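You operate a simulated robot arm through the tools that you are given. There is no shell and no other tool.

Carry out the task below with a simulated robot arm. There is one attempt and no reset: what you move stays moved.

TASK
Degrease plate one, lay the teal and orange spacers on it and stack plate two on them.
Fine: the prep pad is wetted with cleaner already; put it back. What is to be rubbed or washed off counts as gone when no trace of it is left.
Where things are to end (x, y in the base frame): teal spacer within 0.03 m of [0.27, -0.21]; orange spacer within 0.03 m of [0.27, -0.1].

It is judged by the outcome, as a careful person would: the job done as asked, and still so three seconds after it is handed in. It fails if anything else is knocked over, pushed out of place, dropped, spilled or broken.

THE ROBOT
A 6-joint arm with a two-finger gripper, fixed in place. Base frame: the origin is at the foot of the arm, x ahead of it, y to its left, z up; the work surface is at about z = 0.8. Readings come in m, degrees, newtons and seconds.
With the tool pointing down near the work surface it reaches from about 0.1 to 0.7 m from the base axis. Its first joint turns from -66.0 to 66.0 degrees. Payload 2.45 kg.
The TCP is the grasp point between the finger pads, 0.03 m short of the fingertips. In the tool frame z runs along the fingers and y along their closing line. The gripper opens to 0.106 m. The gripper's body begins 0.079 m behind the TCP.
Orientation is told as [roll, pitch, yaw] about the base's x, y, z axes, in that order, counted from this pose: with the fingers straight down and closing along the base's y, the tool's x points along the base's -x, its y along +y and its z along -z.

THE INTERFACE
- The arm moves only by the tool arm_command. Its arguments are lists of equal length, an entry for each row: "rotation": the turn, a rotation vector about the base's x, y, z in degrees, a list of three; "travel": the shift along the base's x, y, z in mm, a list of three; "jaw": the opening, from 0 (shut) to 1 (fully open). In form: {"rotation": [[wx, wy, wz], ...], "travel": [[x, y, z], ...], "jaw": [jaw, ...]}. A call has 1 to 20 rows; each row shifts and turns the commanded pose from where the row before left it. Rows are played at 5 a second. More than 0.05 m and 8.6 degrees between two rows, or a gripper value outside its range, and nothing of the call is played. A pose out of reach is approached as far as the arm can. The call stops where the force on the tool passes 40 N (or 10 N more than at its start, if that is more) or the arm is blocked; 0.2 s more then pass. Each finger travels about 0.153 m/s and halts on what it meets, pressing with about 36 N; the grip force reading is that of the motor and also rises with nothing between the fingers. The clock runs only during rows and for 0.2 s after the last one: add rows that do not move to give the fingers time. The reply holds the time, the measured pose of the TCP, the force on the tool along the base axes, the opening and the grip force, in the units named above and with some noise, with the torque about the TCP (base axes, N m) and any sound that the robot's microphone picked up.
- Cameras (640 x 400 px; columns grow to the right, rows downward): "scene" is fixed at [0.0508, 0.4112, 1.3981]; the picture's right is [-0.80, -0.59, 0.00], its down [-0.38, 0.51, -0.77] and it looks along [0.46, -0.62, -0.63] (base axes); focal length 304 px, centre (320, 200). "wrist" rides on the gripper at [0.076, -0.002, -0.106] in the tool frame; the picture's right is [0.02, 1.00, 0.00], its down [-0.78, 0.02, -0.62] and it looks along [-0.62, 0.01, 0.78] (tool axes); focal length 247 px, centre (320, 200). There is no depth. A picture from a camera that has moved, and an enlarged one, comes with that camera's place and axes in the base frame and with its lens.
- get_image(camera): a new picture of that camera. No time passes.
- enlarge(camera, box): a new picture of the part [left, top, right, bottom] of that camera's present view, enlarged. No time passes.
- hand_in(): hands the job in; it is judged then, once.

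Places have to be worked out from the pictures, the camera data and where the tool is seen. Open the gripper and draw the arm clear of the work before you hand the job in, unless the task says otherwise.

The tools are called after "Emit:" as name(argument=value, ...) on one line, values as JSON. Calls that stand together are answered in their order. arm_command: Moves the arm, as the interface text tells. Its arguments: {"type":"object","properties":{"rotation":{"type":"array"},"travel":{"type":"array"},"jaw":{"type":"array"}},"required":["rotation","travel","jaw"]} The other tools are called the same way: get_image (camera) takes a picture; enlarge (camera, box) takes an enlarged picture of a part of a camera's view; hand_in () hands the job in.

At the start:

```text
clock: 0.0
ee_pos: [0.3286, 0.0049, 1.1682]
ee_rot: [-0.1, 0.0, -0.1]
wrist_force: [0.3, 0.5, 0.1]
ft_torque: [-0.01, 0.0, 0.04]
gripper_width: 0.106
grasp_force: 0.1
```

scene: 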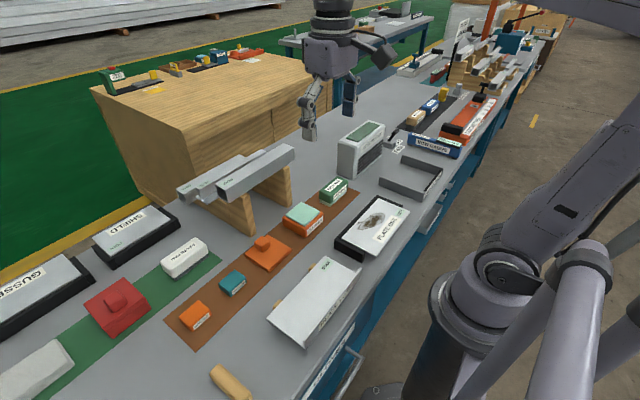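
wrist: 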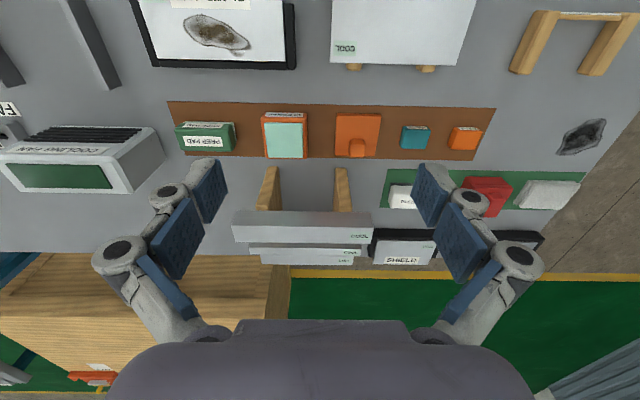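

I start by looking closer at the workbench from both cameras to identify the plates, the pad and the spacers.

Emit:
enlarge(camera="scene", box=[250, 160, 450, 285])

Emit:
enlarge(camera="scene", box=[150, 220, 390, 370])

Emit:
enlarge(camera="wrist", box=[120, 0, 480, 225])

Emit:
enlarge(camera="wrist", box=[320, 0, 640, 200])

```text
3.20 times, centred on (350, 222) of scene
camera zoom: at [0.0508, 0.4112, 1.3981], right [-0.8, -0.59, 0.0], down [-0.38, 0.51, -0.77], along [0.46, -0.62, -0.63], focal length 973 px, centre (224, 128)
```

zoom: 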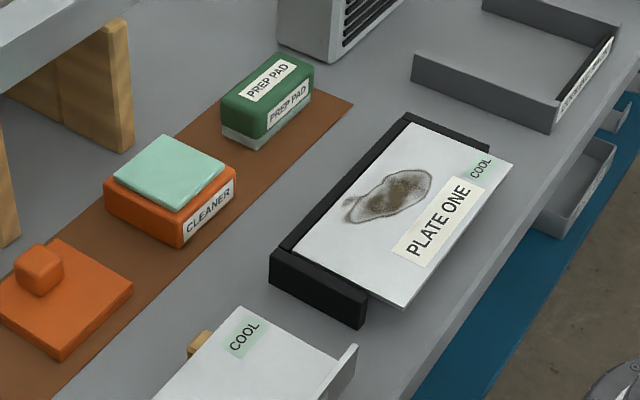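

```text
2.67 times, centred on (270, 295) of scene
camera zoom: at [0.0508, 0.4112, 1.3981], right [-0.8, -0.59, 0.0], down [-0.38, 0.51, -0.77], along [0.46, -0.62, -0.63], focal length 811 px, centre (453, -53)
```

zoom: 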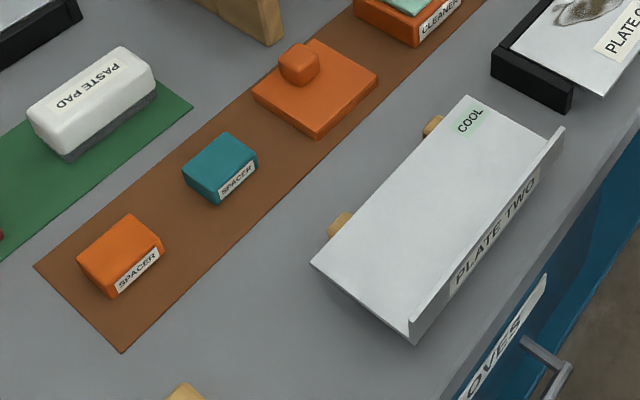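

```text
1.78 times, centred on (300, 112) of wrist
camera zoom: at [0.2528, 0.0022, 1.2743], right [-0.02, 1.0, 0.0], down [0.78, 0.02, 0.62], along [0.62, 0.01, -0.78], focal length 439 px, centre (356, 356)
```

zoom: 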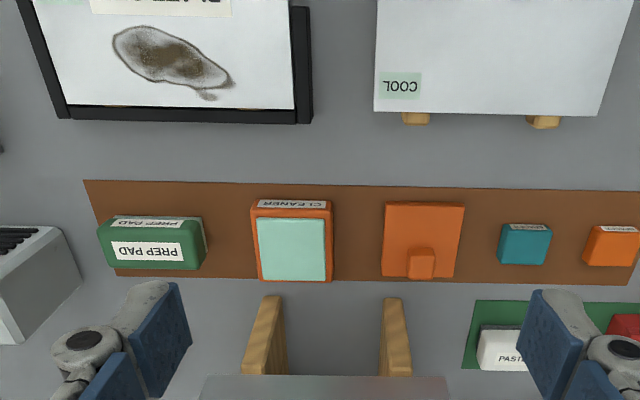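

```text
2.00 times, centred on (480, 100) of wrist
camera zoom: at [0.2528, 0.0022, 1.2743], right [-0.02, 1.0, 0.0], down [0.78, 0.02, 0.62], along [0.62, 0.01, -0.78], focal length 494 px, centre (0, 400)
```

zoom: 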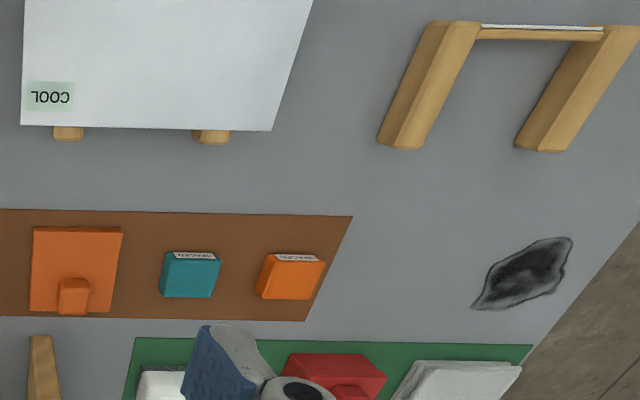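

The wrist view puts plate one around x 0.23–0.33, y −0.27 to −0.065. Plate two is around x 0.23–0.32, y 0.02–0.215 with an upright flange on the side nearest the robot, and the prep pad is near (0.45, −0.21). I turn the tool to yaw −90 at a safe height so I can look at plate one and close the fingers along x.

Emit:
arm_command(rotation=[[0, 0, -8.2], [0, 0, -8.2], [0, 0, -8.2], [0, 0, -8.2], [0, 0, -8.2], [0, 0, -8.2], [0, 0, -8.2], [0, 0, -8.2], [0, 0, -8.2], [0, 0, -8.2], [0, 0, -8.0], [0, 0, 0]], travel=[[-4, 5, 0], [-4, 5, 0], [-4, 5, 0], [-4, 5, 0], [-4, 5, 0], [-4, 5, 0], [-4, 5, 0], [-4, 5, 0], [-4, 5, 0], [-4, 5, 0], [-4, 5, 0], [0, 0, 0]], jaw=[1, 1, 1, 1, 1, 1, 1, 1, 1, 1, 1, 1])

Emit:
get_image(camera="wrist")

```text
clock: 2.6
ee_pos: [0.284, 0.0594, 1.1694]
ee_rot: [0.1, -0.1, -90.2]
wrist_force: [-0.3, 0.3, 0.3]
ft_torque: [-0.03, 0.02, 0.02]
gripper_width: 0.1059
grasp_force: 0.1
```

```text
taken
camera wrist: at [0.2836, 0.1356, 1.2743], right [1.0, 0.02, 0.0], down [0.02, -0.78, 0.62], along [0.01, -0.62, -0.78], focal length 247 px, centre (320, 200)
```

wrist: 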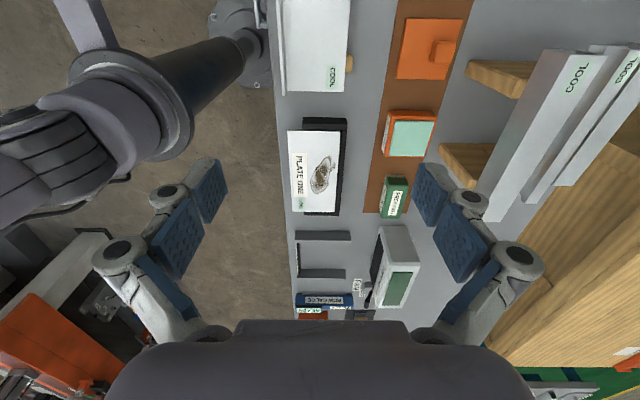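

Yaw −90 works. I enlarge plate one, the prep pad and the beams standing near it.

Emit:
enlarge(camera="wrist", box=[270, 100, 430, 220])

Emit:
enlarge(camera="wrist", box=[270, 0, 590, 200])

```text
3.33 times, centred on (350, 160) of wrist
camera zoom: at [0.2836, 0.1356, 1.2743], right [1.0, 0.02, 0.0], down [0.02, -0.78, 0.62], along [0.01, -0.62, -0.78], focal length 823 px, centre (220, 333)
```

zoom: 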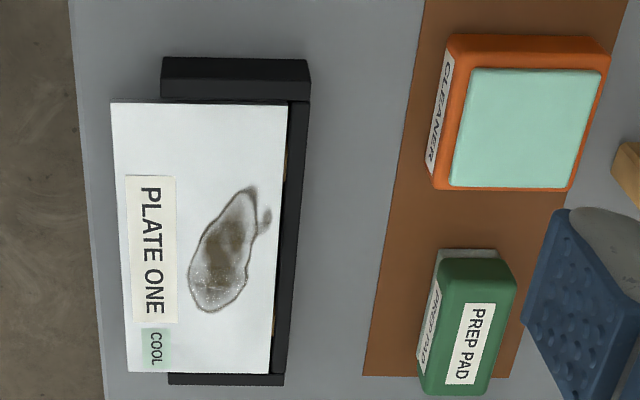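

```text
2.00 times, centred on (430, 100) of wrist
camera zoom: at [0.2836, 0.1356, 1.2743], right [1.0, 0.02, 0.0], down [0.02, -0.78, 0.62], along [0.01, -0.62, -0.78], focal length 494 px, centre (100, 400)
```

zoom: 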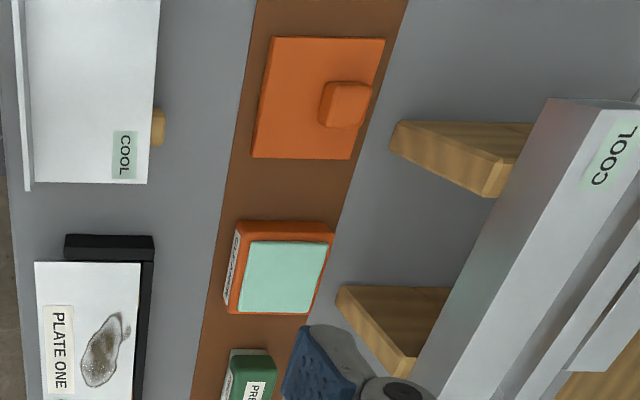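

Plate one measures about 0.20 × 0.10 m, centred near (0.272, −0.155), with the stain inside x 0.265–0.32, y −0.205 to −0.10. The prep pad is about 0.043 wide in x and 0.10 long in y, centred near (0.455, −0.203). I move above the pad at a safe height.

Emit:
arm_command(rotation=[[0, 0, 0], [0, 0, 0], [0, 0, 0], [0, 0, 0], [0, 0, 0], [0, 0, 0], [0, 0, 0], [0, 0, 0], [0, 0, 0], [0, 0, 0], [0, 0, 0]], travel=[[20, -30, 0], [20, -30, 0], [20, -30, 0], [20, -30, -10], [20, -30, -20], [20, -30, -20], [20, -30, -20], [20, -30, -20], [11, -22.4, -20], [0, 0, -20], [0, 0, 0]], jaw=[1, 1, 1, 1, 1, 1, 1, 1, 1, 1, 1])

Emit:
get_image(camera="wrist")

Emit:
get_image(camera="scene")

```text
clock: 5.0
ee_pos: [0.4554, -0.2041, 1.0385]
ee_rot: [0.0, -0.1, -90.0]
wrist_force: [0.1, 0.8, -0.1]
ft_torque: [0.0, 0.0, 0.0]
gripper_width: 0.1061
grasp_force: 0.1
```

```text
taken
camera wrist: at [0.4547, -0.1271, 1.1443], right [1.0, 0.02, 0.0], down [0.02, -0.78, 0.62], along [0.01, -0.62, -0.78], focal length 247 px, centre (320, 200)
```

wrist: 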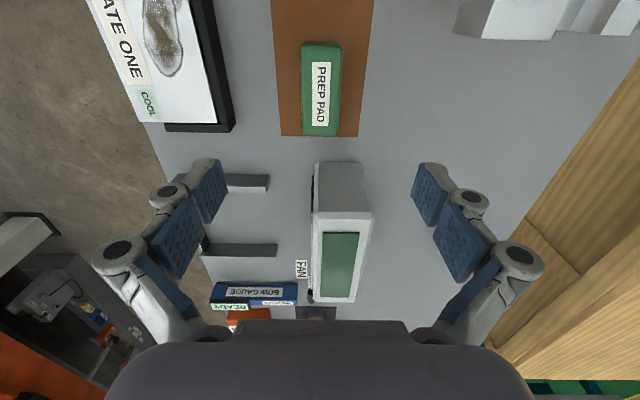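

```text
taken
```

scene: 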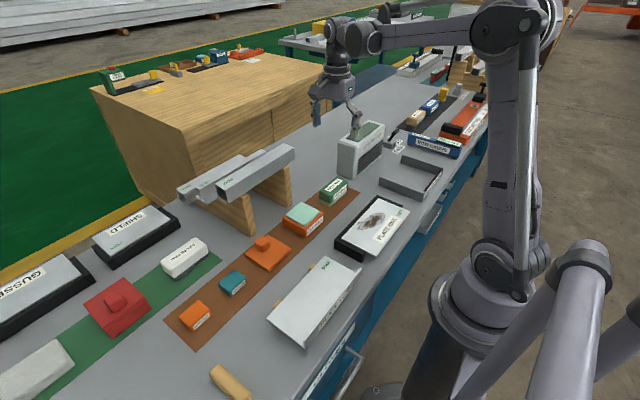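

The pad is below the fingers; I enlarge it to refine its centre and check its alignment before descending.

Emit:
enlarge(camera="wrist", box=[240, 20, 400, 120])

Emit:
enlarge(camera="scene", box=[300, 150, 400, 212])

```text
4.00 times, centred on (320, 70) of wrist
camera zoom: at [0.4547, -0.1271, 1.1443], right [1.0, 0.02, 0.0], down [0.02, -0.78, 0.62], along [0.01, -0.62, -0.78], focal length 988 px, centre (320, 720)
```

zoom: 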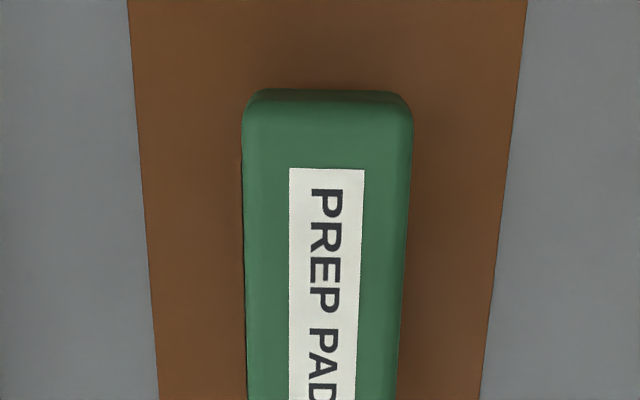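

```text
6.40 times, centred on (350, 181) of scene
camera zoom: at [0.0508, 0.4112, 1.3981], right [-0.8, -0.59, 0.0], down [-0.38, 0.51, -0.77], along [0.46, -0.62, -0.63], focal length 1946 px, centre (128, 322)
```

zoom: 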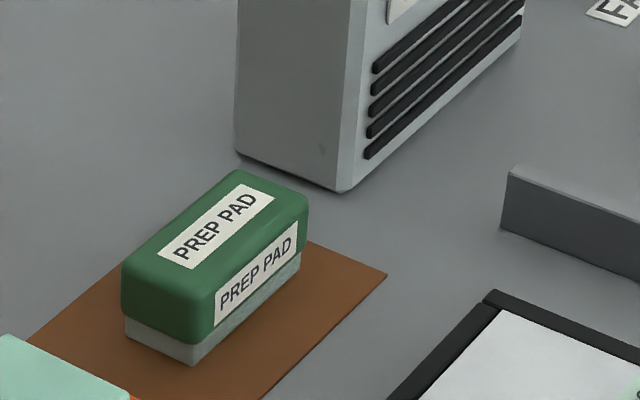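

The pad is square to the axes, about 33 mm high with an 11 mm sole, and its centre is near (0.456, −0.207). I descend until the fingertips are a few mm above the mat, with the jaw open around the handle.

Emit:
arm_command(rotation=[[0, 0, 0], [0, 0, 0], [0, 0, 0], [0, 0, 0], [0, 0, 0], [0, 0, 0], [0, 0, 0], [0, 0, 0], [0, 0, 0]], travel=[[1, -3, -30], [0, 0, -35], [0, 0, -35], [0, 0, -30], [0, 0, -25], [0, 0, -20], [0, 0, -15], [0, 0, -9], [0, 0, 0]], jaw=[1, 1, 1, 1, 1, 1, 1, 1, 1])

Emit:
get_image(camera="wrist")

Emit:
enlarge(camera="scene", box=[270, 120, 400, 212])

```text
clock: 7.0
ee_pos: [0.4576, -0.2052, 0.8403]
ee_rot: [0.1, -0.1, -90.2]
wrist_force: [-0.6, 0.2, 1.4]
ft_torque: [-0.03, 0.0, -0.02]
gripper_width: 0.1062
grasp_force: 0.0
```

```text
taken
camera wrist: at [0.4563, -0.13, 0.9451], right [1.0, 0.02, 0.0], down [0.02, -0.78, 0.62], along [0.01, -0.62, -0.78], focal length 247 px, centre (320, 200)
```

wrist: 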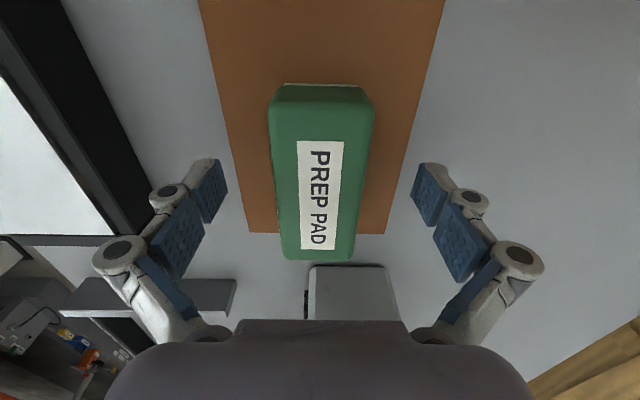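

```text
4.35 times, centred on (335, 166) of scene
camera zoom: at [0.0508, 0.4112, 1.3981], right [-0.8, -0.59, 0.0], down [-0.38, 0.51, -0.77], along [0.46, -0.62, -0.63], focal length 1322 px, centre (255, 348)
```

zoom: 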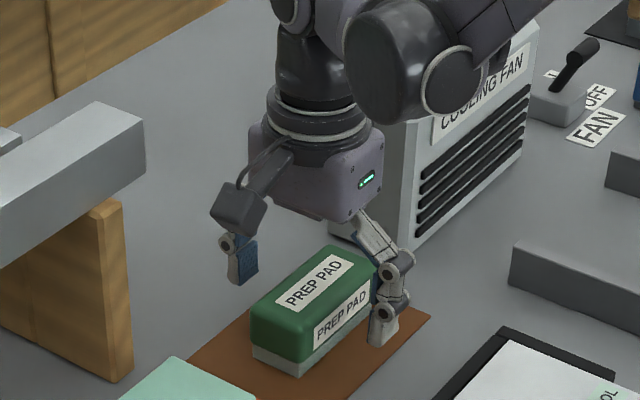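

The fingers straddle the pad cleanly and only table-free readings show. I shift 3 mm in −y and close on the handle.

Emit:
arm_command(rotation=[[0, 0, 0], [0, 0, 0], [0, 0, 0], [0, 0, 0], [0, 0, 0]], travel=[[0, -3, 0], [0, 0, 0], [0, 0, 0], [0, 0, 0], [0, 0, 0]], jaw=[1, 0.3, 0.3, 0.3, 0.3])

```text
clock: 8.2
ee_pos: [0.4563, -0.2087, 0.8406]
ee_rot: [0.0, -0.3, -90.1]
wrist_force: [-1.9, 0.3, 9.8]
ft_torque: [0.04, 0.07, -0.03]
gripper_width: 0.0449
grasp_force: 35.7
```

The pad is gripped (0.045 m wide, 36 N). I lift it gently and check.

Emit:
arm_command(rotation=[[0, 0, 0], [0, 0, 0], [0, 0, 0], [0, 0, 0], [0, 0, 0], [0, 0, 0]], travel=[[0, 0, 10], [0, 0, 15], [0, 0, 25], [0, 0, 25], [0, 0, 25], [0, 0, 0]], jaw=[0.3, 0.3, 0.3, 0.3, 0.3, 0.3])

Emit:
get_image(camera="wrist")

Emit:
enlarge(camera="scene", box=[270, 100, 450, 260])

```text
clock: 9.6
ee_pos: [0.4561, -0.2102, 0.9401]
ee_rot: [0.0, -0.1, -90.2]
wrist_force: [-0.2, -0.4, 0.3]
ft_torque: [0.01, 0.0, 0.02]
gripper_width: 0.0452
grasp_force: 35.8
```

```text
taken
camera wrist: at [0.4557, -0.1334, 1.0458], right [1.0, 0.02, 0.0], down [0.02, -0.78, 0.62], along [0.01, -0.62, -0.78], focal length 247 px, centre (320, 200)
```

wrist: 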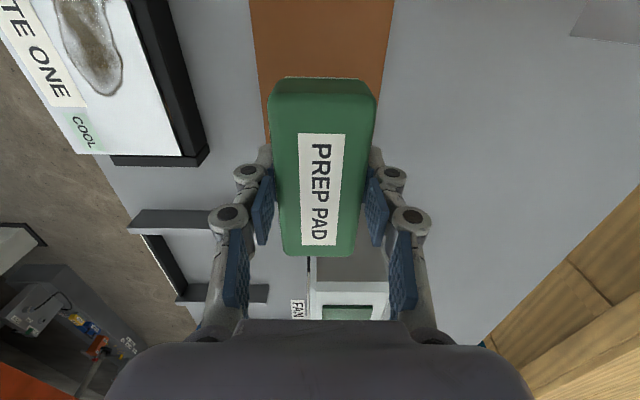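

```text
2.50 times, centred on (360, 180) of scene
camera zoom: at [0.0508, 0.4112, 1.3981], right [-0.8, -0.59, 0.0], down [-0.38, 0.51, -0.77], along [0.46, -0.62, -0.63], focal length 760 px, centre (220, 250)
```

zoom: 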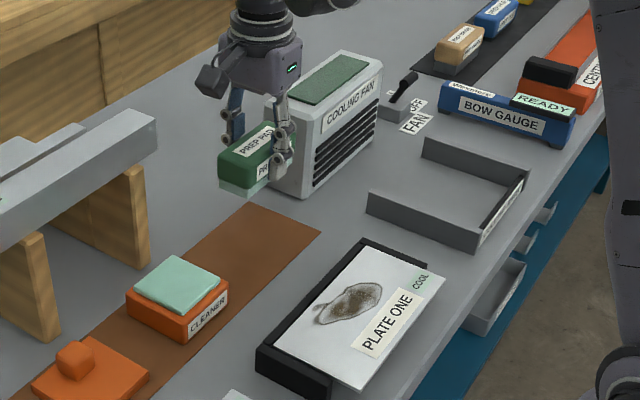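

The pad is held level, its sole about 39 mm below the TCP. I move over plate one's stain and stop a little above the plate.

Emit:
arm_command(rotation=[[0, 0, 0], [0, 0, 0], [0, 0, 0], [0, 0, 0], [0, 0, 0], [0, 0, 0], [0, 0, 0], [0, 0, 0], [0, 0, 0]], travel=[[-20, 5, 0], [-35, 10, 0], [-35, 15, 0], [-35, 15, 0], [-30, 8, 0], [-11, 2, -10], [0, 0, -20], [0, 0, -20], [0, 0, 0]], jaw=[0.3, 0.3, 0.3, 0.3, 0.3, 0.3, 0.3, 0.3, 0.3])

Emit:
get_image(camera="wrist")

Emit:
enlarge(camera="scene", box=[310, 160, 440, 270])

```text
clock: 11.6
ee_pos: [0.2901, -0.1542, 0.8899]
ee_rot: [-0.1, 0.0, -90.1]
wrist_force: [0.1, 0.2, -1.1]
ft_torque: [-0.01, 0.0, 0.0]
gripper_width: 0.0451
grasp_force: 35.9
```

```text
taken
camera wrist: at [0.2892, -0.0783, 0.9948], right [1.0, 0.02, 0.0], down [0.02, -0.78, 0.62], along [0.01, -0.62, -0.78], focal length 247 px, centre (320, 200)
```

wrist: 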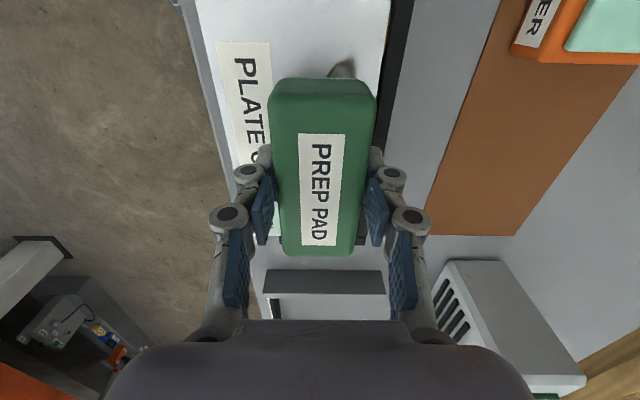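

```text
3.64 times, centred on (375, 215) of scene
camera zoom: at [0.0508, 0.4112, 1.3981], right [-0.8, -0.59, 0.0], down [-0.38, 0.51, -0.77], along [0.46, -0.62, -0.63], focal length 1106 px, centre (120, 146)
```

zoom: 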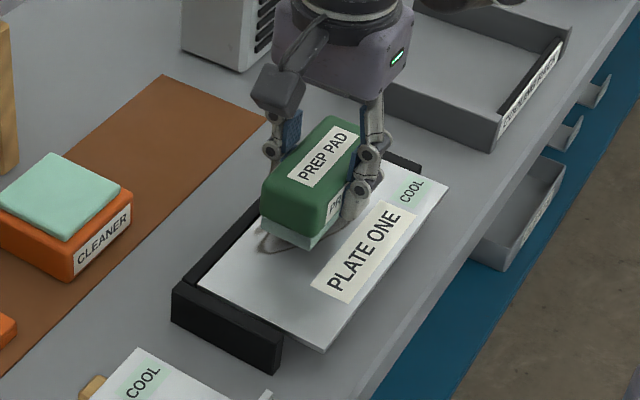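

The pad hangs above the stain with its sole at about z 0.851. I lower it in small steps while watching the force.

Emit:
arm_command(rotation=[[0, 0, 0], [0, 0, 0], [0, 0, 0], [0, 0, 0]], travel=[[0, 0, -4], [0, 0, -4], [0, 0, -4], [0, 0, 0]], jaw=[0.3, 0.3, 0.3, 0.3])

```text
clock: 12.6
ee_pos: [0.2898, -0.1537, 0.8774]
ee_rot: [0.0, 0.0, -90.0]
wrist_force: [0.2, 0.5, -0.7]
ft_torque: [0.03, 0.01, -0.02]
gripper_width: 0.045
grasp_force: 35.4
```

No contact yet at TCP z 0.877; I lower further in smaller steps.

Emit:
arm_command(rotation=[[0, 0, 0], [0, 0, 0], [0, 0, 0], [0, 0, 0]], travel=[[0, 0, -3], [0, 0, -3], [0, 0, -3], [0, 0, 0]], jaw=[0.3, 0.3, 0.3, 0.3])

Emit:
enlarge(camera="scene", box=[330, 180, 430, 260])

```text
clock: 13.6
ee_pos: [0.2897, -0.1544, 0.8692]
ee_rot: [0.1, -0.1, -90.1]
wrist_force: [0.7, -0.7, 27.5]
ft_torque: [-0.04, -0.04, -0.02]
gripper_width: 0.0446
grasp_force: 35.8
```

```text
5.00 times, centred on (380, 220) of scene
camera zoom: at [0.0506, 0.4113, 1.398], right [-0.8, -0.59, 0.0], down [-0.38, 0.51, -0.77], along [0.46, -0.62, -0.63], focal length 1520 px, centre (20, 100)
```

zoom: 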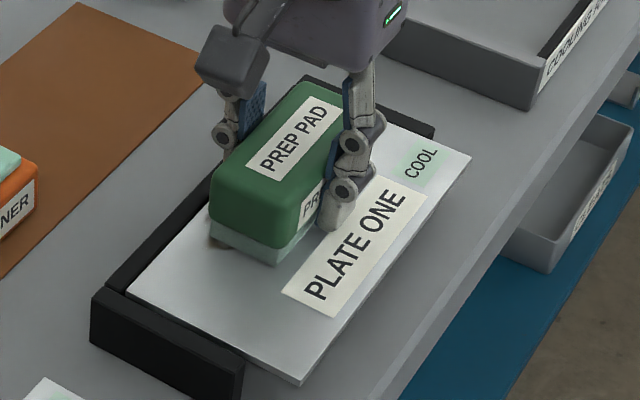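

Contact: 27 N pressing on plate one (top near z 0.83). I back off about 1 mm for a light wipe and make a short stroke to see the friction.

Emit:
arm_command(rotation=[[0, 0, 0], [0, 0, 0], [0, 0, 0], [0, 0, 0]], travel=[[0, 0, 0.8], [0, 5, 0], [0, 5, 0], [0, 0, 0]], jaw=[0.3, 0.3, 0.3, 0.3])

Emit:
enlarge(camera="scene", box=[330, 180, 430, 260])

```text
clock: 14.6
ee_pos: [0.2911, -0.1444, 0.8693]
ee_rot: [0.0, 0.0, -90.0]
wrist_force: [-0.2, -0.1, -0.1]
ft_torque: [-0.01, -0.02, 0.01]
gripper_width: 0.0446
grasp_force: 36.5
```

```text
5.00 times, centred on (380, 220) of scene
camera zoom: at [0.0508, 0.4112, 1.3981], right [-0.8, -0.59, 0.0], down [-0.38, 0.51, -0.77], along [0.46, -0.62, -0.63], focal length 1520 px, centre (20, 100)
```

zoom: 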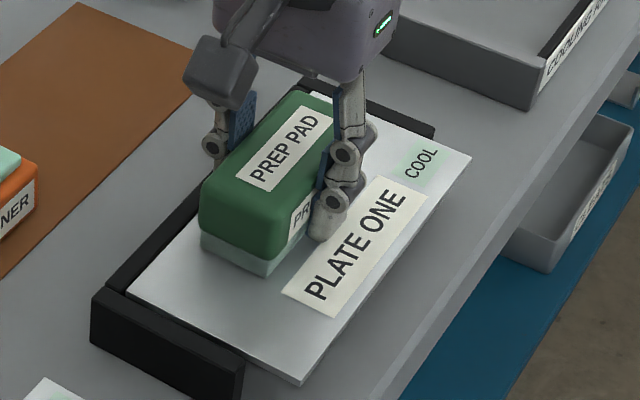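

Force is now zero, so I've just lost contact; I lower 0.5 mm and stroke in −y.

Emit:
arm_command(rotation=[[0, 0, 0], [0, 0, 0], [0, 0, 0], [0, 0, 0]], travel=[[0, 0, -0.5], [0, -5, 0], [0, -5, 0], [0, 0, 0]], jaw=[0.3, 0.3, 0.3, 0.3])

```text
clock: 15.6
ee_pos: [0.2913, -0.1529, 0.8697]
ee_rot: [0.1, -0.1, -90.1]
wrist_force: [-0.9, 0.0, 0.1]
ft_torque: [-0.04, 0.01, 0.0]
gripper_width: 0.0446
grasp_force: 35.9
```

Emit:
arm_command(rotation=[[0, 0, 0], [0, 0, 0], [0, 0, 0], [0, 0, 0]], travel=[[0, 0, -0.6], [0, -4, 0], [0, -4, 0], [0, 0, 0]], jaw=[0.3, 0.3, 0.3, 0.3])

```text
clock: 16.6
ee_pos: [0.2926, -0.1615, 0.869]
ee_rot: [0.0, 0.1, -90.0]
wrist_force: [0.1, 7.9, 22.9]
ft_torque: [0.36, -0.03, -0.02]
gripper_width: 0.0445
grasp_force: 35.8
```

Good contact now: 23 N normal, 8 N friction. I ease off 0.2 mm and stroke along y within a short range, then check the stain.

Emit:
arm_command(rotation=[[0, 0, 0], [0, 0, 0], [0, 0, 0], [0, 0, 0], [0, 0, 0], [0, 0, 0], [0, 0, 0], [0, 0, 0], [0, 0, 0], [0, 0, 0], [0, 0, 0], [0, 0, 0]], travel=[[0, 4, 0.2], [0, 6, 0], [0, 6, 0], [0, 6, 0], [0, 6, 0], [0, -7, 0], [0, -7, 0], [0, -7, 0], [0, -7, 0], [0, -7, 0], [0, 0, 0], [0, 0, 0]], jaw=[0.3, 0.3, 0.3, 0.3, 0.3, 0.3, 0.3, 0.3, 0.3, 0.3, 0.3, 0.3])

Emit:
enlarge(camera="scene", box=[330, 180, 430, 260])

Emit:
get_image(camera="wrist")

```text
clock: 19.2
ee_pos: [0.2907, -0.1696, 0.8683]
ee_rot: [0.0, -0.2, -90.1]
wrist_force: [0.2, -0.7, -0.4]
ft_torque: [-0.01, -0.02, -0.02]
gripper_width: 0.0446
grasp_force: 35.9
```

```text
5.00 times, centred on (380, 220) of scene
camera zoom: at [0.0508, 0.4112, 1.3981], right [-0.8, -0.59, 0.0], down [-0.38, 0.51, -0.77], along [0.46, -0.62, -0.63], focal length 1520 px, centre (20, 100)
```

zoom: 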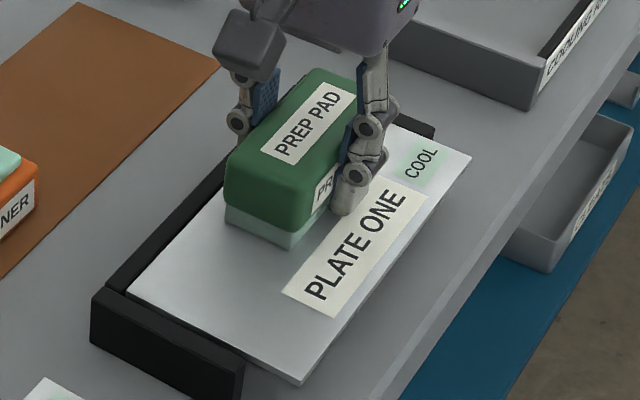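

```text
taken
camera wrist: at [0.2899, -0.0932, 0.9741], right [1.0, 0.02, 0.0], down [0.02, -0.78, 0.62], along [0.01, -0.62, -0.78], focal length 247 px, centre (320, 200)
```

wrist: 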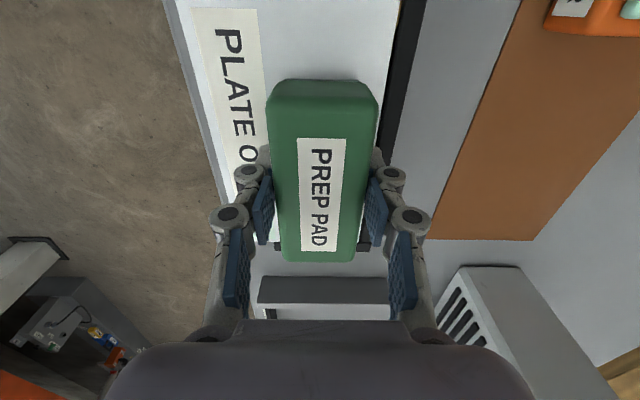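

The +y end of the stain is already clean, but contact is slight. I lower 0.5 mm and do strokes with x varied between about 0.284 and 0.301.

Emit:
arm_command(rotation=[[0, 0, 0], [0, 0, 0], [0, 0, 0], [0, 0, 0], [0, 0, 0], [0, 0, 0], [0, 0, 0], [0, 0, 0], [0, 0, 0], [0, 0, 0]], travel=[[0, 5, -0.5], [3, 6, 0], [3, 6, 0], [3, 6, 0], [0, 6, 0], [0, -7, 0], [0, -7, 0], [0, -7, 0], [0, -7, 0], [0, 0, 0]], jaw=[0.3, 0.3, 0.3, 0.3, 0.3, 0.3, 0.3, 0.3, 0.3, 0.3])

Emit:
enlarge(camera="scene", box=[330, 180, 430, 260])

```text
clock: 21.4
ee_pos: [0.2983, -0.1675, 0.8685]
ee_rot: [0.0, -0.1, -90.0]
wrist_force: [-0.3, 1.4, 4.7]
ft_torque: [0.34, -0.05, -0.01]
gripper_width: 0.0447
grasp_force: 36.3
```

```text
5.00 times, centred on (380, 220) of scene
camera zoom: at [0.0508, 0.4113, 1.398], right [-0.8, -0.59, 0.0], down [-0.38, 0.51, -0.77], along [0.46, -0.62, -0.63], focal length 1520 px, centre (20, 100)
```

zoom: 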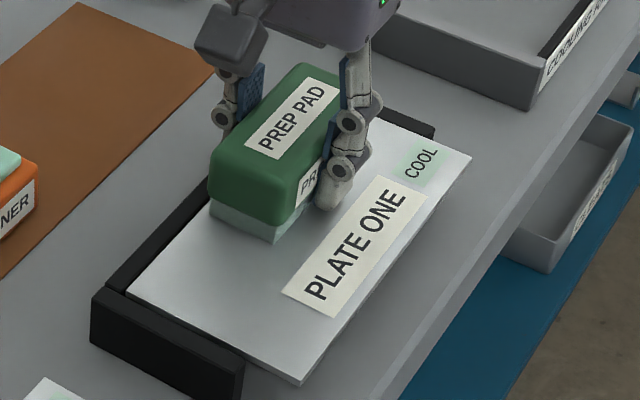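

Contact is light (5 N) and stable. I add 0.3 mm and continue with strokes toward −y, then back at smaller x.

Emit:
arm_command(rotation=[[0, 0, 0], [0, 0, 0], [0, 0, 0], [0, 0, 0], [0, 0, 0], [0, 0, 0], [0, 0, 0], [0, 0, 0], [0, 0, 0], [0, 0, 0], [0, 0, 0], [0, 0, 0], [0, 0, 0]], travel=[[0, -5, -0.3], [-4, -6, 0], [-4, 0, 0], [-4, 6, 0], [-3, 6, 0], [0, 6, 0], [0, 6, 0], [0, 6, 0], [0, -7, 0], [0, -7, 0], [0, -7, 0], [0, -7, 0], [0, 0, 0]], jaw=[0.3, 0.3, 0.3, 0.3, 0.3, 0.3, 0.3, 0.3, 0.3, 0.3, 0.3, 0.3, 0.3])

Emit:
enlarge(camera="scene", box=[330, 180, 430, 260])

```text
clock: 24.2
ee_pos: [0.2846, -0.1764, 0.868]
ee_rot: [0.0, -0.2, -90.1]
wrist_force: [-0.2, 2.7, 7.7]
ft_torque: [0.56, 0.01, 0.0]
gripper_width: 0.0446
grasp_force: 36.3
```

```text
5.00 times, centred on (380, 220) of scene
camera zoom: at [0.0507, 0.4113, 1.398], right [-0.8, -0.59, 0.0], down [-0.38, 0.51, -0.77], along [0.46, -0.62, -0.63], focal length 1520 px, centre (20, 100)
```

zoom: 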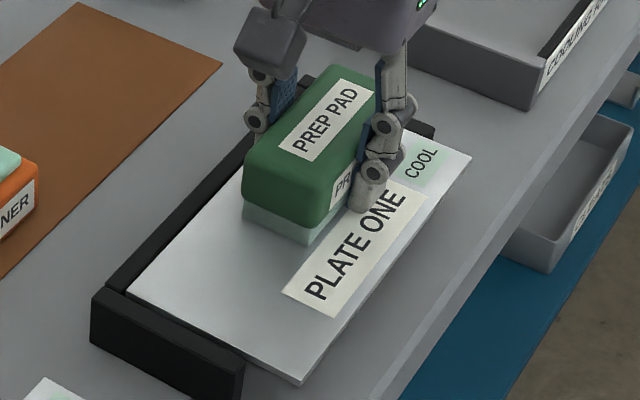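

Contact load sits at the pad's +y end. I lift off and move the pad toward +x/up to inspect the stain area.

Emit:
arm_command(rotation=[[0, 0, 0], [0, 0, 0], [0, 0, 0], [0, 0, 0], [0, 0, 0], [0, 0, 0]], travel=[[0, 0, 10], [0, 20, 20], [0, 35, 20], [0, 40, 20], [0, 40, 10], [0, 0, 0]], jaw=[0.3, 0.3, 0.3, 0.3, 0.3, 0.3])

Emit:
get_image(camera="wrist")

Emit:
enlarge(camera="scene", box=[330, 180, 430, 260])

```text
clock: 25.6
ee_pos: [0.2842, -0.0423, 0.948]
ee_rot: [0.0, -0.1, -90.1]
wrist_force: [-0.5, 0.6, -0.5]
ft_torque: [-0.01, 0.02, 0.02]
gripper_width: 0.0444
grasp_force: 36.3
```

```text
taken
camera wrist: at [0.2832, 0.0338, 1.0533], right [1.0, 0.02, 0.0], down [0.02, -0.78, 0.62], along [0.01, -0.62, -0.78], focal length 247 px, centre (320, 200)
```

wrist: 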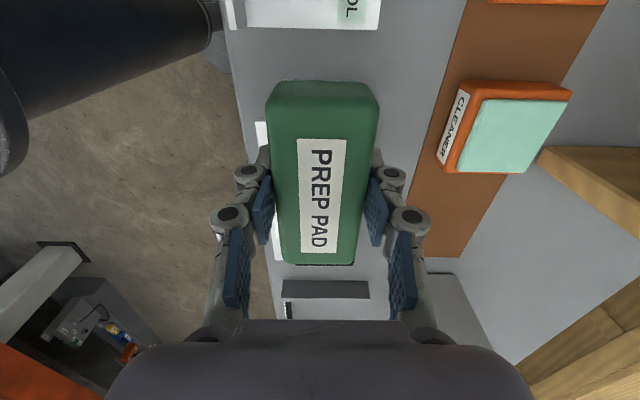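

```text
5.00 times, centred on (380, 220) of scene
camera zoom: at [0.0508, 0.4113, 1.3981], right [-0.8, -0.59, 0.0], down [-0.38, 0.51, -0.77], along [0.46, -0.62, -0.63], focal length 1520 px, centre (20, 100)
```

zoom: 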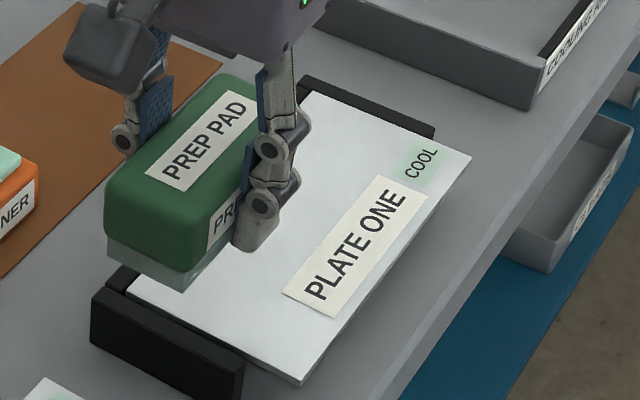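

The visible part of the plate is clean. I move the pad further aside to see the rest.

Emit:
arm_command(rotation=[[0, 0, 0], [0, 0, 0], [0, 0, 0], [0, 0, 0], [0, 0, 0]], travel=[[20, 35, 5], [20, 35, 10], [20, 35, 10], [20, 35, 10], [0, 0, 0]], jaw=[0.3, 0.3, 0.3, 0.3, 0.3])

Emit:
enlarge(camera="wrist", box=[180, 80, 500, 280])

Emit:
enlarge(camera="scene", box=[330, 180, 430, 260])

Emit:
get_image(camera="scene")

```text
clock: 26.8
ee_pos: [0.3653, 0.0989, 0.9841]
ee_rot: [0.0, -0.1, -90.2]
wrist_force: [0.7, 0.4, -0.7]
ft_torque: [-0.01, 0.02, -0.03]
gripper_width: 0.0441
grasp_force: 36.2
```

```text
2.00 times, centred on (340, 180) of wrist
camera zoom: at [0.3638, 0.1746, 1.0895], right [1.0, 0.02, 0.0], down [0.02, -0.78, 0.62], along [0.01, -0.62, -0.78], focal length 494 px, centre (280, 240)
```

zoom: 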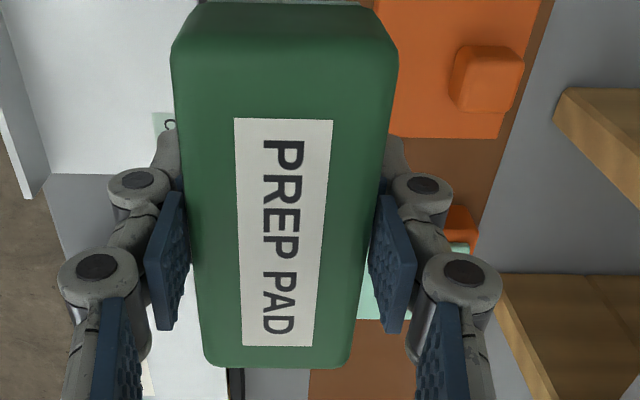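

```text
5.00 times, centred on (380, 220) of scene
camera zoom: at [0.0508, 0.4113, 1.3981], right [-0.8, -0.59, 0.0], down [-0.38, 0.51, -0.77], along [0.46, -0.62, -0.63], focal length 1520 px, centre (20, 100)
```

zoom: 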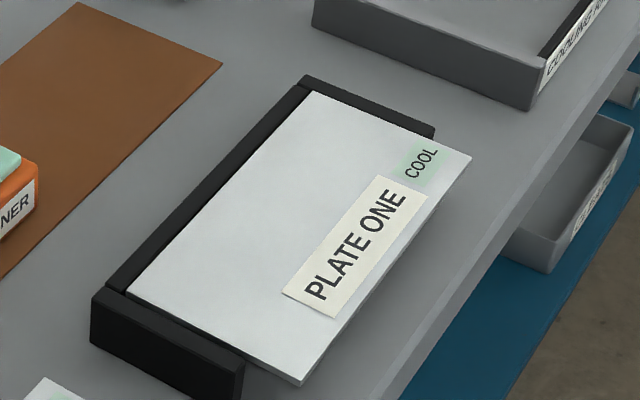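

```text
taken
```

scene: 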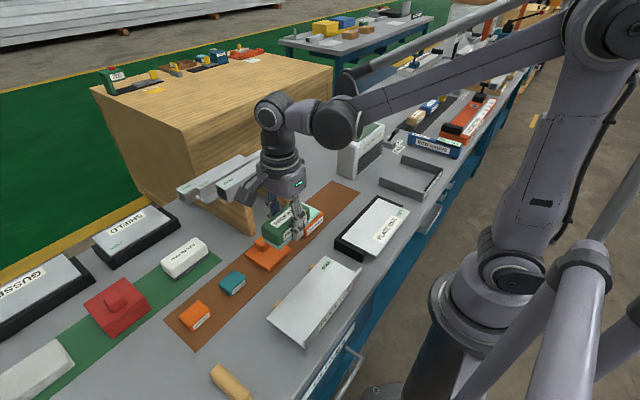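

The plate looks clean; I zoom in hard to check for any trace.

Emit:
enlarge(camera="scene", box=[350, 192, 420, 238])

Emit:
enlarge(camera="scene", box=[375, 195, 410, 218])

```text
8.70 times, centred on (385, 215) of scene
camera zoom: at [0.0508, 0.4113, 1.3981], right [-0.8, -0.59, 0.0], down [-0.38, 0.51, -0.77], along [0.46, -0.62, -0.63], focal length 2644 px, centre (-245, 70)
```

zoom: 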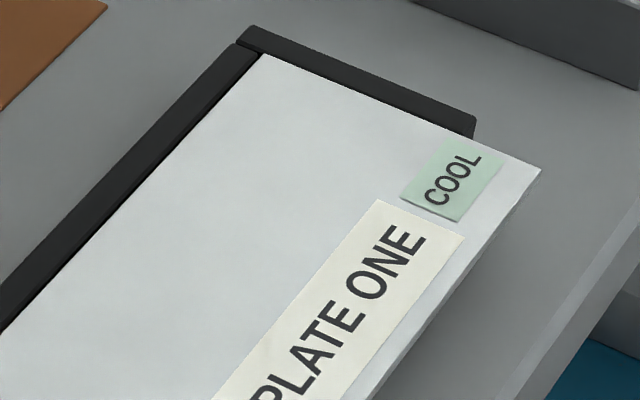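

```text
16.00 times, centred on (392, 206) of scene
camera zoom: at [0.0508, 0.4113, 1.3981], right [-0.8, -0.59, 0.0], down [-0.38, 0.51, -0.77], along [0.46, -0.62, -0.63], focal length 4865 px, centre (-840, 96)
```

zoom: 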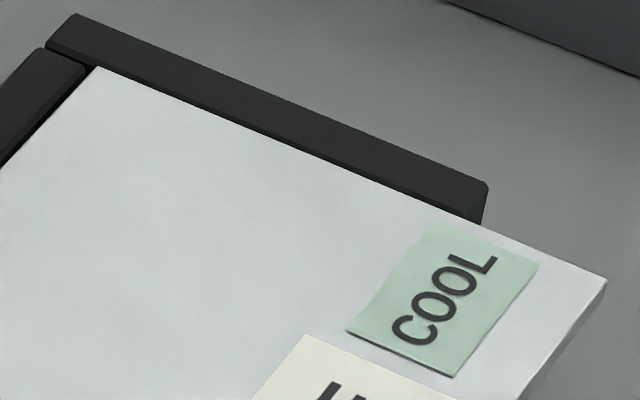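

No trace remains. I carry the pad back over its place on the mat.

Emit:
arm_command(rotation=[[0, 0, 0], [0, 0, 0], [0, 0, 0], [0, 0, 0], [0, 0, 0], [0, 0, 0], [0, 0, 0], [0, 0, 0], [0, 0, 0], [0, 0, 0], [0, 0, 0], [0, 0, 0], [0, 0, 0]], travel=[[5, -20, 0], [10, -35, 0], [15, -40, 0], [15, -40, 0], [15, -40, 0], [15, -40, 0], [10, -40, 0], [6, -35, 0], [0, -17.5, -20], [0, 0, -30], [0, 0, -30], [0, 0, -30], [0, 0, -20]], jaw=[0.3, 0.3, 0.3, 0.3, 0.3, 0.3, 0.3, 0.3, 0.3, 0.3, 0.3, 0.3, 0.3])

Emit:
enlarge(camera="scene", box=[270, 120, 400, 212])

```text
clock: 29.6
ee_pos: [0.4556, -0.2078, 0.8534]
ee_rot: [-0.1, -0.1, -90.0]
wrist_force: [-0.6, -0.1, -1.2]
ft_torque: [0.01, 0.0, -0.01]
gripper_width: 0.0445
grasp_force: 35.6
```

```text
4.35 times, centred on (335, 166) of scene
camera zoom: at [0.0508, 0.4112, 1.3981], right [-0.8, -0.59, 0.0], down [-0.38, 0.51, -0.77], along [0.46, -0.62, -0.63], focal length 1322 px, centre (255, 348)
```

zoom: 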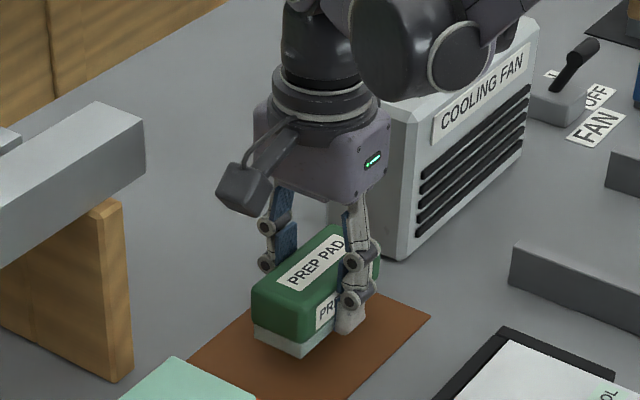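

The pad hangs about 12 mm above its original spot. I lower it slowly to touch down.

Emit:
arm_command(rotation=[[0, 0, 0], [0, 0, 0], [0, 0, 0], [0, 0, 0], [0, 0, 0]], travel=[[0.5, -1, -4], [0, 0, -4], [0, 0, -2.5], [0, 0, -1], [0, 0, 0]], jaw=[0.3, 0.3, 0.3, 0.3, 0.3])

```text
clock: 30.8
ee_pos: [0.455, -0.2102, 0.8409]
ee_rot: [0.0, 0.1, -90.2]
wrist_force: [0.0, 0.8, -1.2]
ft_torque: [0.0, 0.0, -0.01]
gripper_width: 0.0442
grasp_force: 35.7
```

No contact force yet at 0.841 (the pad slid up about a mm in the grip during wiping). I lower another 1.2 mm.

Emit:
arm_command(rotation=[[0, 0, 0], [0, 0, 0], [0, 0, 0]], travel=[[0, 0, -0.6], [0, 0, -0.6], [0, 0, 0]], jaw=[0.3, 0.3, 0.3])

```text
clock: 31.6
ee_pos: [0.4562, -0.21, 0.8405]
ee_rot: [0.1, -0.1, -90.2]
wrist_force: [-0.4, -0.1, -0.5]
ft_torque: [0.01, 0.02, -0.01]
gripper_width: 0.0445
grasp_force: 36.0
```

Still no load; I keep lowering in half-millimetre steps.

Emit:
arm_command(rotation=[[0, 0, 0], [0, 0, 0], [0, 0, 0]], travel=[[0, 0, -0.6], [0, 0, -0.6], [0, 0, 0]], jaw=[0.3, 0.3, 0.3])

Emit:
enlarge(camera="scene", box=[300, 150, 380, 205])

```text
clock: 32.4
ee_pos: [0.457, -0.2099, 0.8391]
ee_rot: [0.1, 0.0, -90.1]
wrist_force: [0.4, -1.0, -0.7]
ft_torque: [0.02, -0.01, 0.0]
gripper_width: 0.0444
grasp_force: 35.6
```

```text
7.27 times, centred on (340, 178) of scene
camera zoom: at [0.0508, 0.4112, 1.3981], right [-0.8, -0.59, 0.0], down [-0.38, 0.51, -0.77], along [0.46, -0.62, -0.63], focal length 2212 px, centre (174, 364)
```

zoom: 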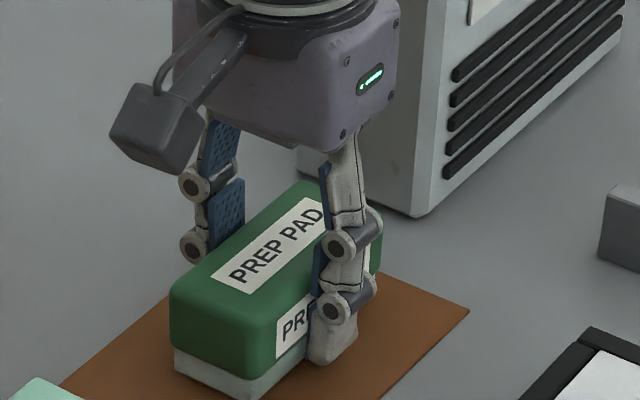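

The pad looks within a mm of the mat, with no load yet. Two more small steps down.

Emit:
arm_command(rotation=[[0, 0, 0], [0, 0, 0], [0, 0, 0]], travel=[[0, 0, -0.5], [0, 0, -0.5], [0, 0, 0]], jaw=[0.3, 0.3, 0.3])

```text
clock: 33.2
ee_pos: [0.4574, -0.2109, 0.838]
ee_rot: [0.0, 0.0, -90.1]
wrist_force: [-0.3, -0.5, -0.2]
ft_torque: [-0.02, 0.01, 0.01]
gripper_width: 0.0443
grasp_force: 35.8
```

Still none; continuing down by another mm.

Emit:
arm_command(rotation=[[0, 0, 0], [0, 0, 0], [0, 0, 0]], travel=[[0, 0, -0.5], [0, 0, -0.5], [0, 0, 0]], jaw=[0.3, 0.3, 0.3])

```text
clock: 34.0
ee_pos: [0.4572, -0.2095, 0.8376]
ee_rot: [0.0, -0.2, -90.0]
wrist_force: [1.1, -0.4, -1.0]
ft_torque: [0.01, 0.03, 0.0]
gripper_width: 0.0444
grasp_force: 36.0
```

No load at 0.837; I step 0.8 mm lower and take a close look before releasing.

Emit:
arm_command(rotation=[[0, 0, 0], [0, 0, 0], [0, 0, 0]], travel=[[0, 0, -0.4], [0, 0, -0.4], [0, 0, 0]], jaw=[0.3, 0.3, 0.3])

Emit:
enlarge(camera="scene", box=[310, 175, 360, 205])

```text
clock: 34.8
ee_pos: [0.4556, -0.21, 0.8361]
ee_rot: [0.0, 0.0, -90.2]
wrist_force: [0.6, 0.3, -0.3]
ft_torque: [0.01, 0.02, 0.01]
gripper_width: 0.0446
grasp_force: 35.8
```

```text
12.80 times, centred on (335, 190) of scene
camera zoom: at [0.0508, 0.4112, 1.3981], right [-0.8, -0.59, 0.0], down [-0.38, 0.51, -0.77], along [0.46, -0.62, -0.63], focal length 3892 px, centre (128, 328)
```

zoom: 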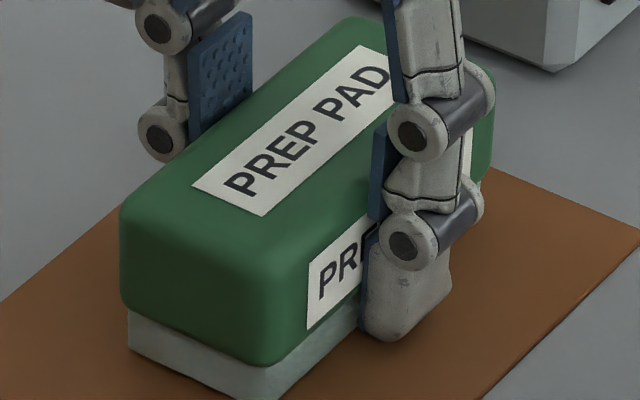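

The near corner is almost back at its original image position. I lower 1 mm more.

Emit:
arm_command(rotation=[[0, 0, 0], [0, 0, 0], [0, 0, 0]], travel=[[0, 0, -0.5], [0, 0, -0.5], [0, 0, 0]], jaw=[0.3, 0.3, 0.3])

Emit:
enlarge(camera="scene", box=[300, 160, 380, 215])

```text
clock: 35.6
ee_pos: [0.4571, -0.2112, 0.835]
ee_rot: [0.1, 0.0, -90.0]
wrist_force: [-0.2, 0.4, -1.4]
ft_torque: [-0.03, 0.02, -0.01]
gripper_width: 0.0443
grasp_force: 36.1
```

```text
7.27 times, centred on (340, 188) of scene
camera zoom: at [0.0508, 0.4112, 1.3981], right [-0.8, -0.59, 0.0], down [-0.38, 0.51, -0.77], along [0.46, -0.62, -0.63], focal length 2212 px, centre (174, 291)
```

zoom: 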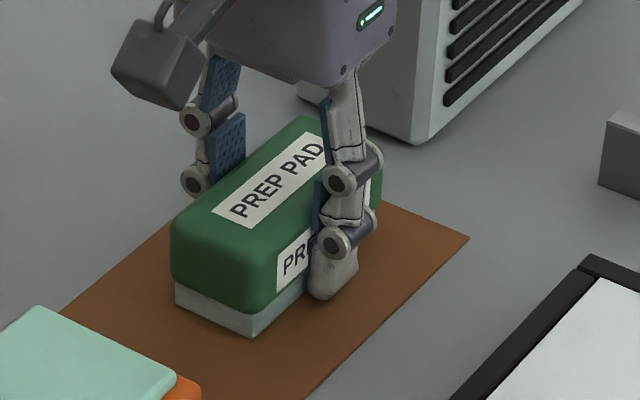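

Checking with the picture centre, the pad's corner is at (330.7, 206.4) against the original (330.0, 206.7), so it is within 2–3 mm of place and a mm or less above the mat. One more mm down.

Emit:
arm_command(rotation=[[0, 0, 0], [0, 0, 0], [0, 0, 0]], travel=[[0, 1.5, -0.5], [0, 0, -0.5], [0, 0, 0]], jaw=[0.3, 0.3, 0.3])

```text
clock: 36.4
ee_pos: [0.4553, -0.2096, 0.8345]
ee_rot: [0.0, -0.1, -90.2]
wrist_force: [-0.7, -0.6, 2.5]
ft_torque: [0.13, -0.02, 0.01]
gripper_width: 0.0448
grasp_force: 36.0
```

Touchdown (2.5 N at the +y end). I open the jaw and rise.

Emit:
arm_command(rotation=[[0, 0, 0], [0, 0, 0], [0, 0, 0], [0, 0, 0], [0, 0, 0], [0, 0, 0], [0, 0, 0], [0, 0, 0], [0, 0, 0]], travel=[[0, 0, 0], [0, 0, 0], [0, 0, 0], [0, 0, 10], [0, 0, 30], [0, 0, 40], [0, 0, 45], [0, 0, 45], [0, 0, 0]], jaw=[0.6, 1, 1, 1, 1, 1, 1, 1, 1])

Emit:
get_image(camera="wrist")

Emit:
enlarge(camera="scene", box=[300, 150, 400, 212])

```text
clock: 38.4
ee_pos: [0.4566, -0.2091, 1.0063]
ee_rot: [0.0, -0.1, -90.0]
wrist_force: [0.3, 0.5, 0.7]
ft_torque: [0.01, 0.01, 0.02]
gripper_width: 0.1059
grasp_force: 0.0
```

```text
taken
camera wrist: at [0.4547, -0.1334, 1.1108], right [1.0, 0.02, 0.0], down [0.02, -0.78, 0.62], along [0.01, -0.62, -0.78], focal length 247 px, centre (320, 200)
```

wrist: 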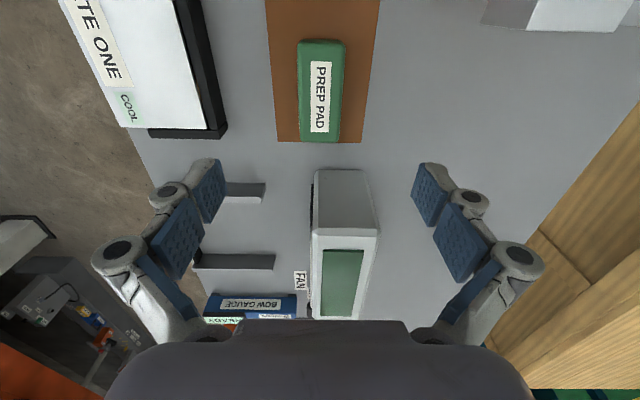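

```text
6.40 times, centred on (350, 181) of scene
camera zoom: at [0.0508, 0.4112, 1.3981], right [-0.8, -0.59, 0.0], down [-0.38, 0.51, -0.77], along [0.46, -0.62, -0.63], focal length 1946 px, centre (128, 322)
```

zoom: 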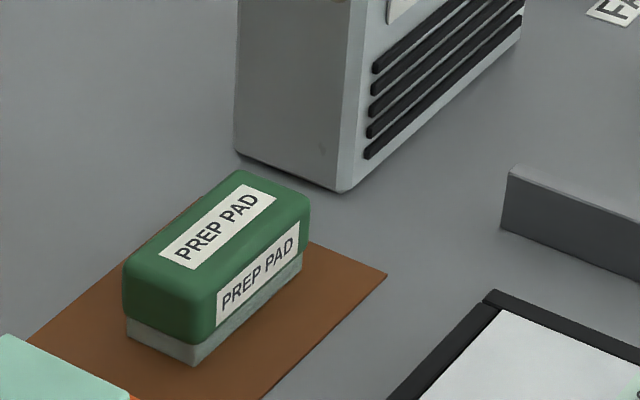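

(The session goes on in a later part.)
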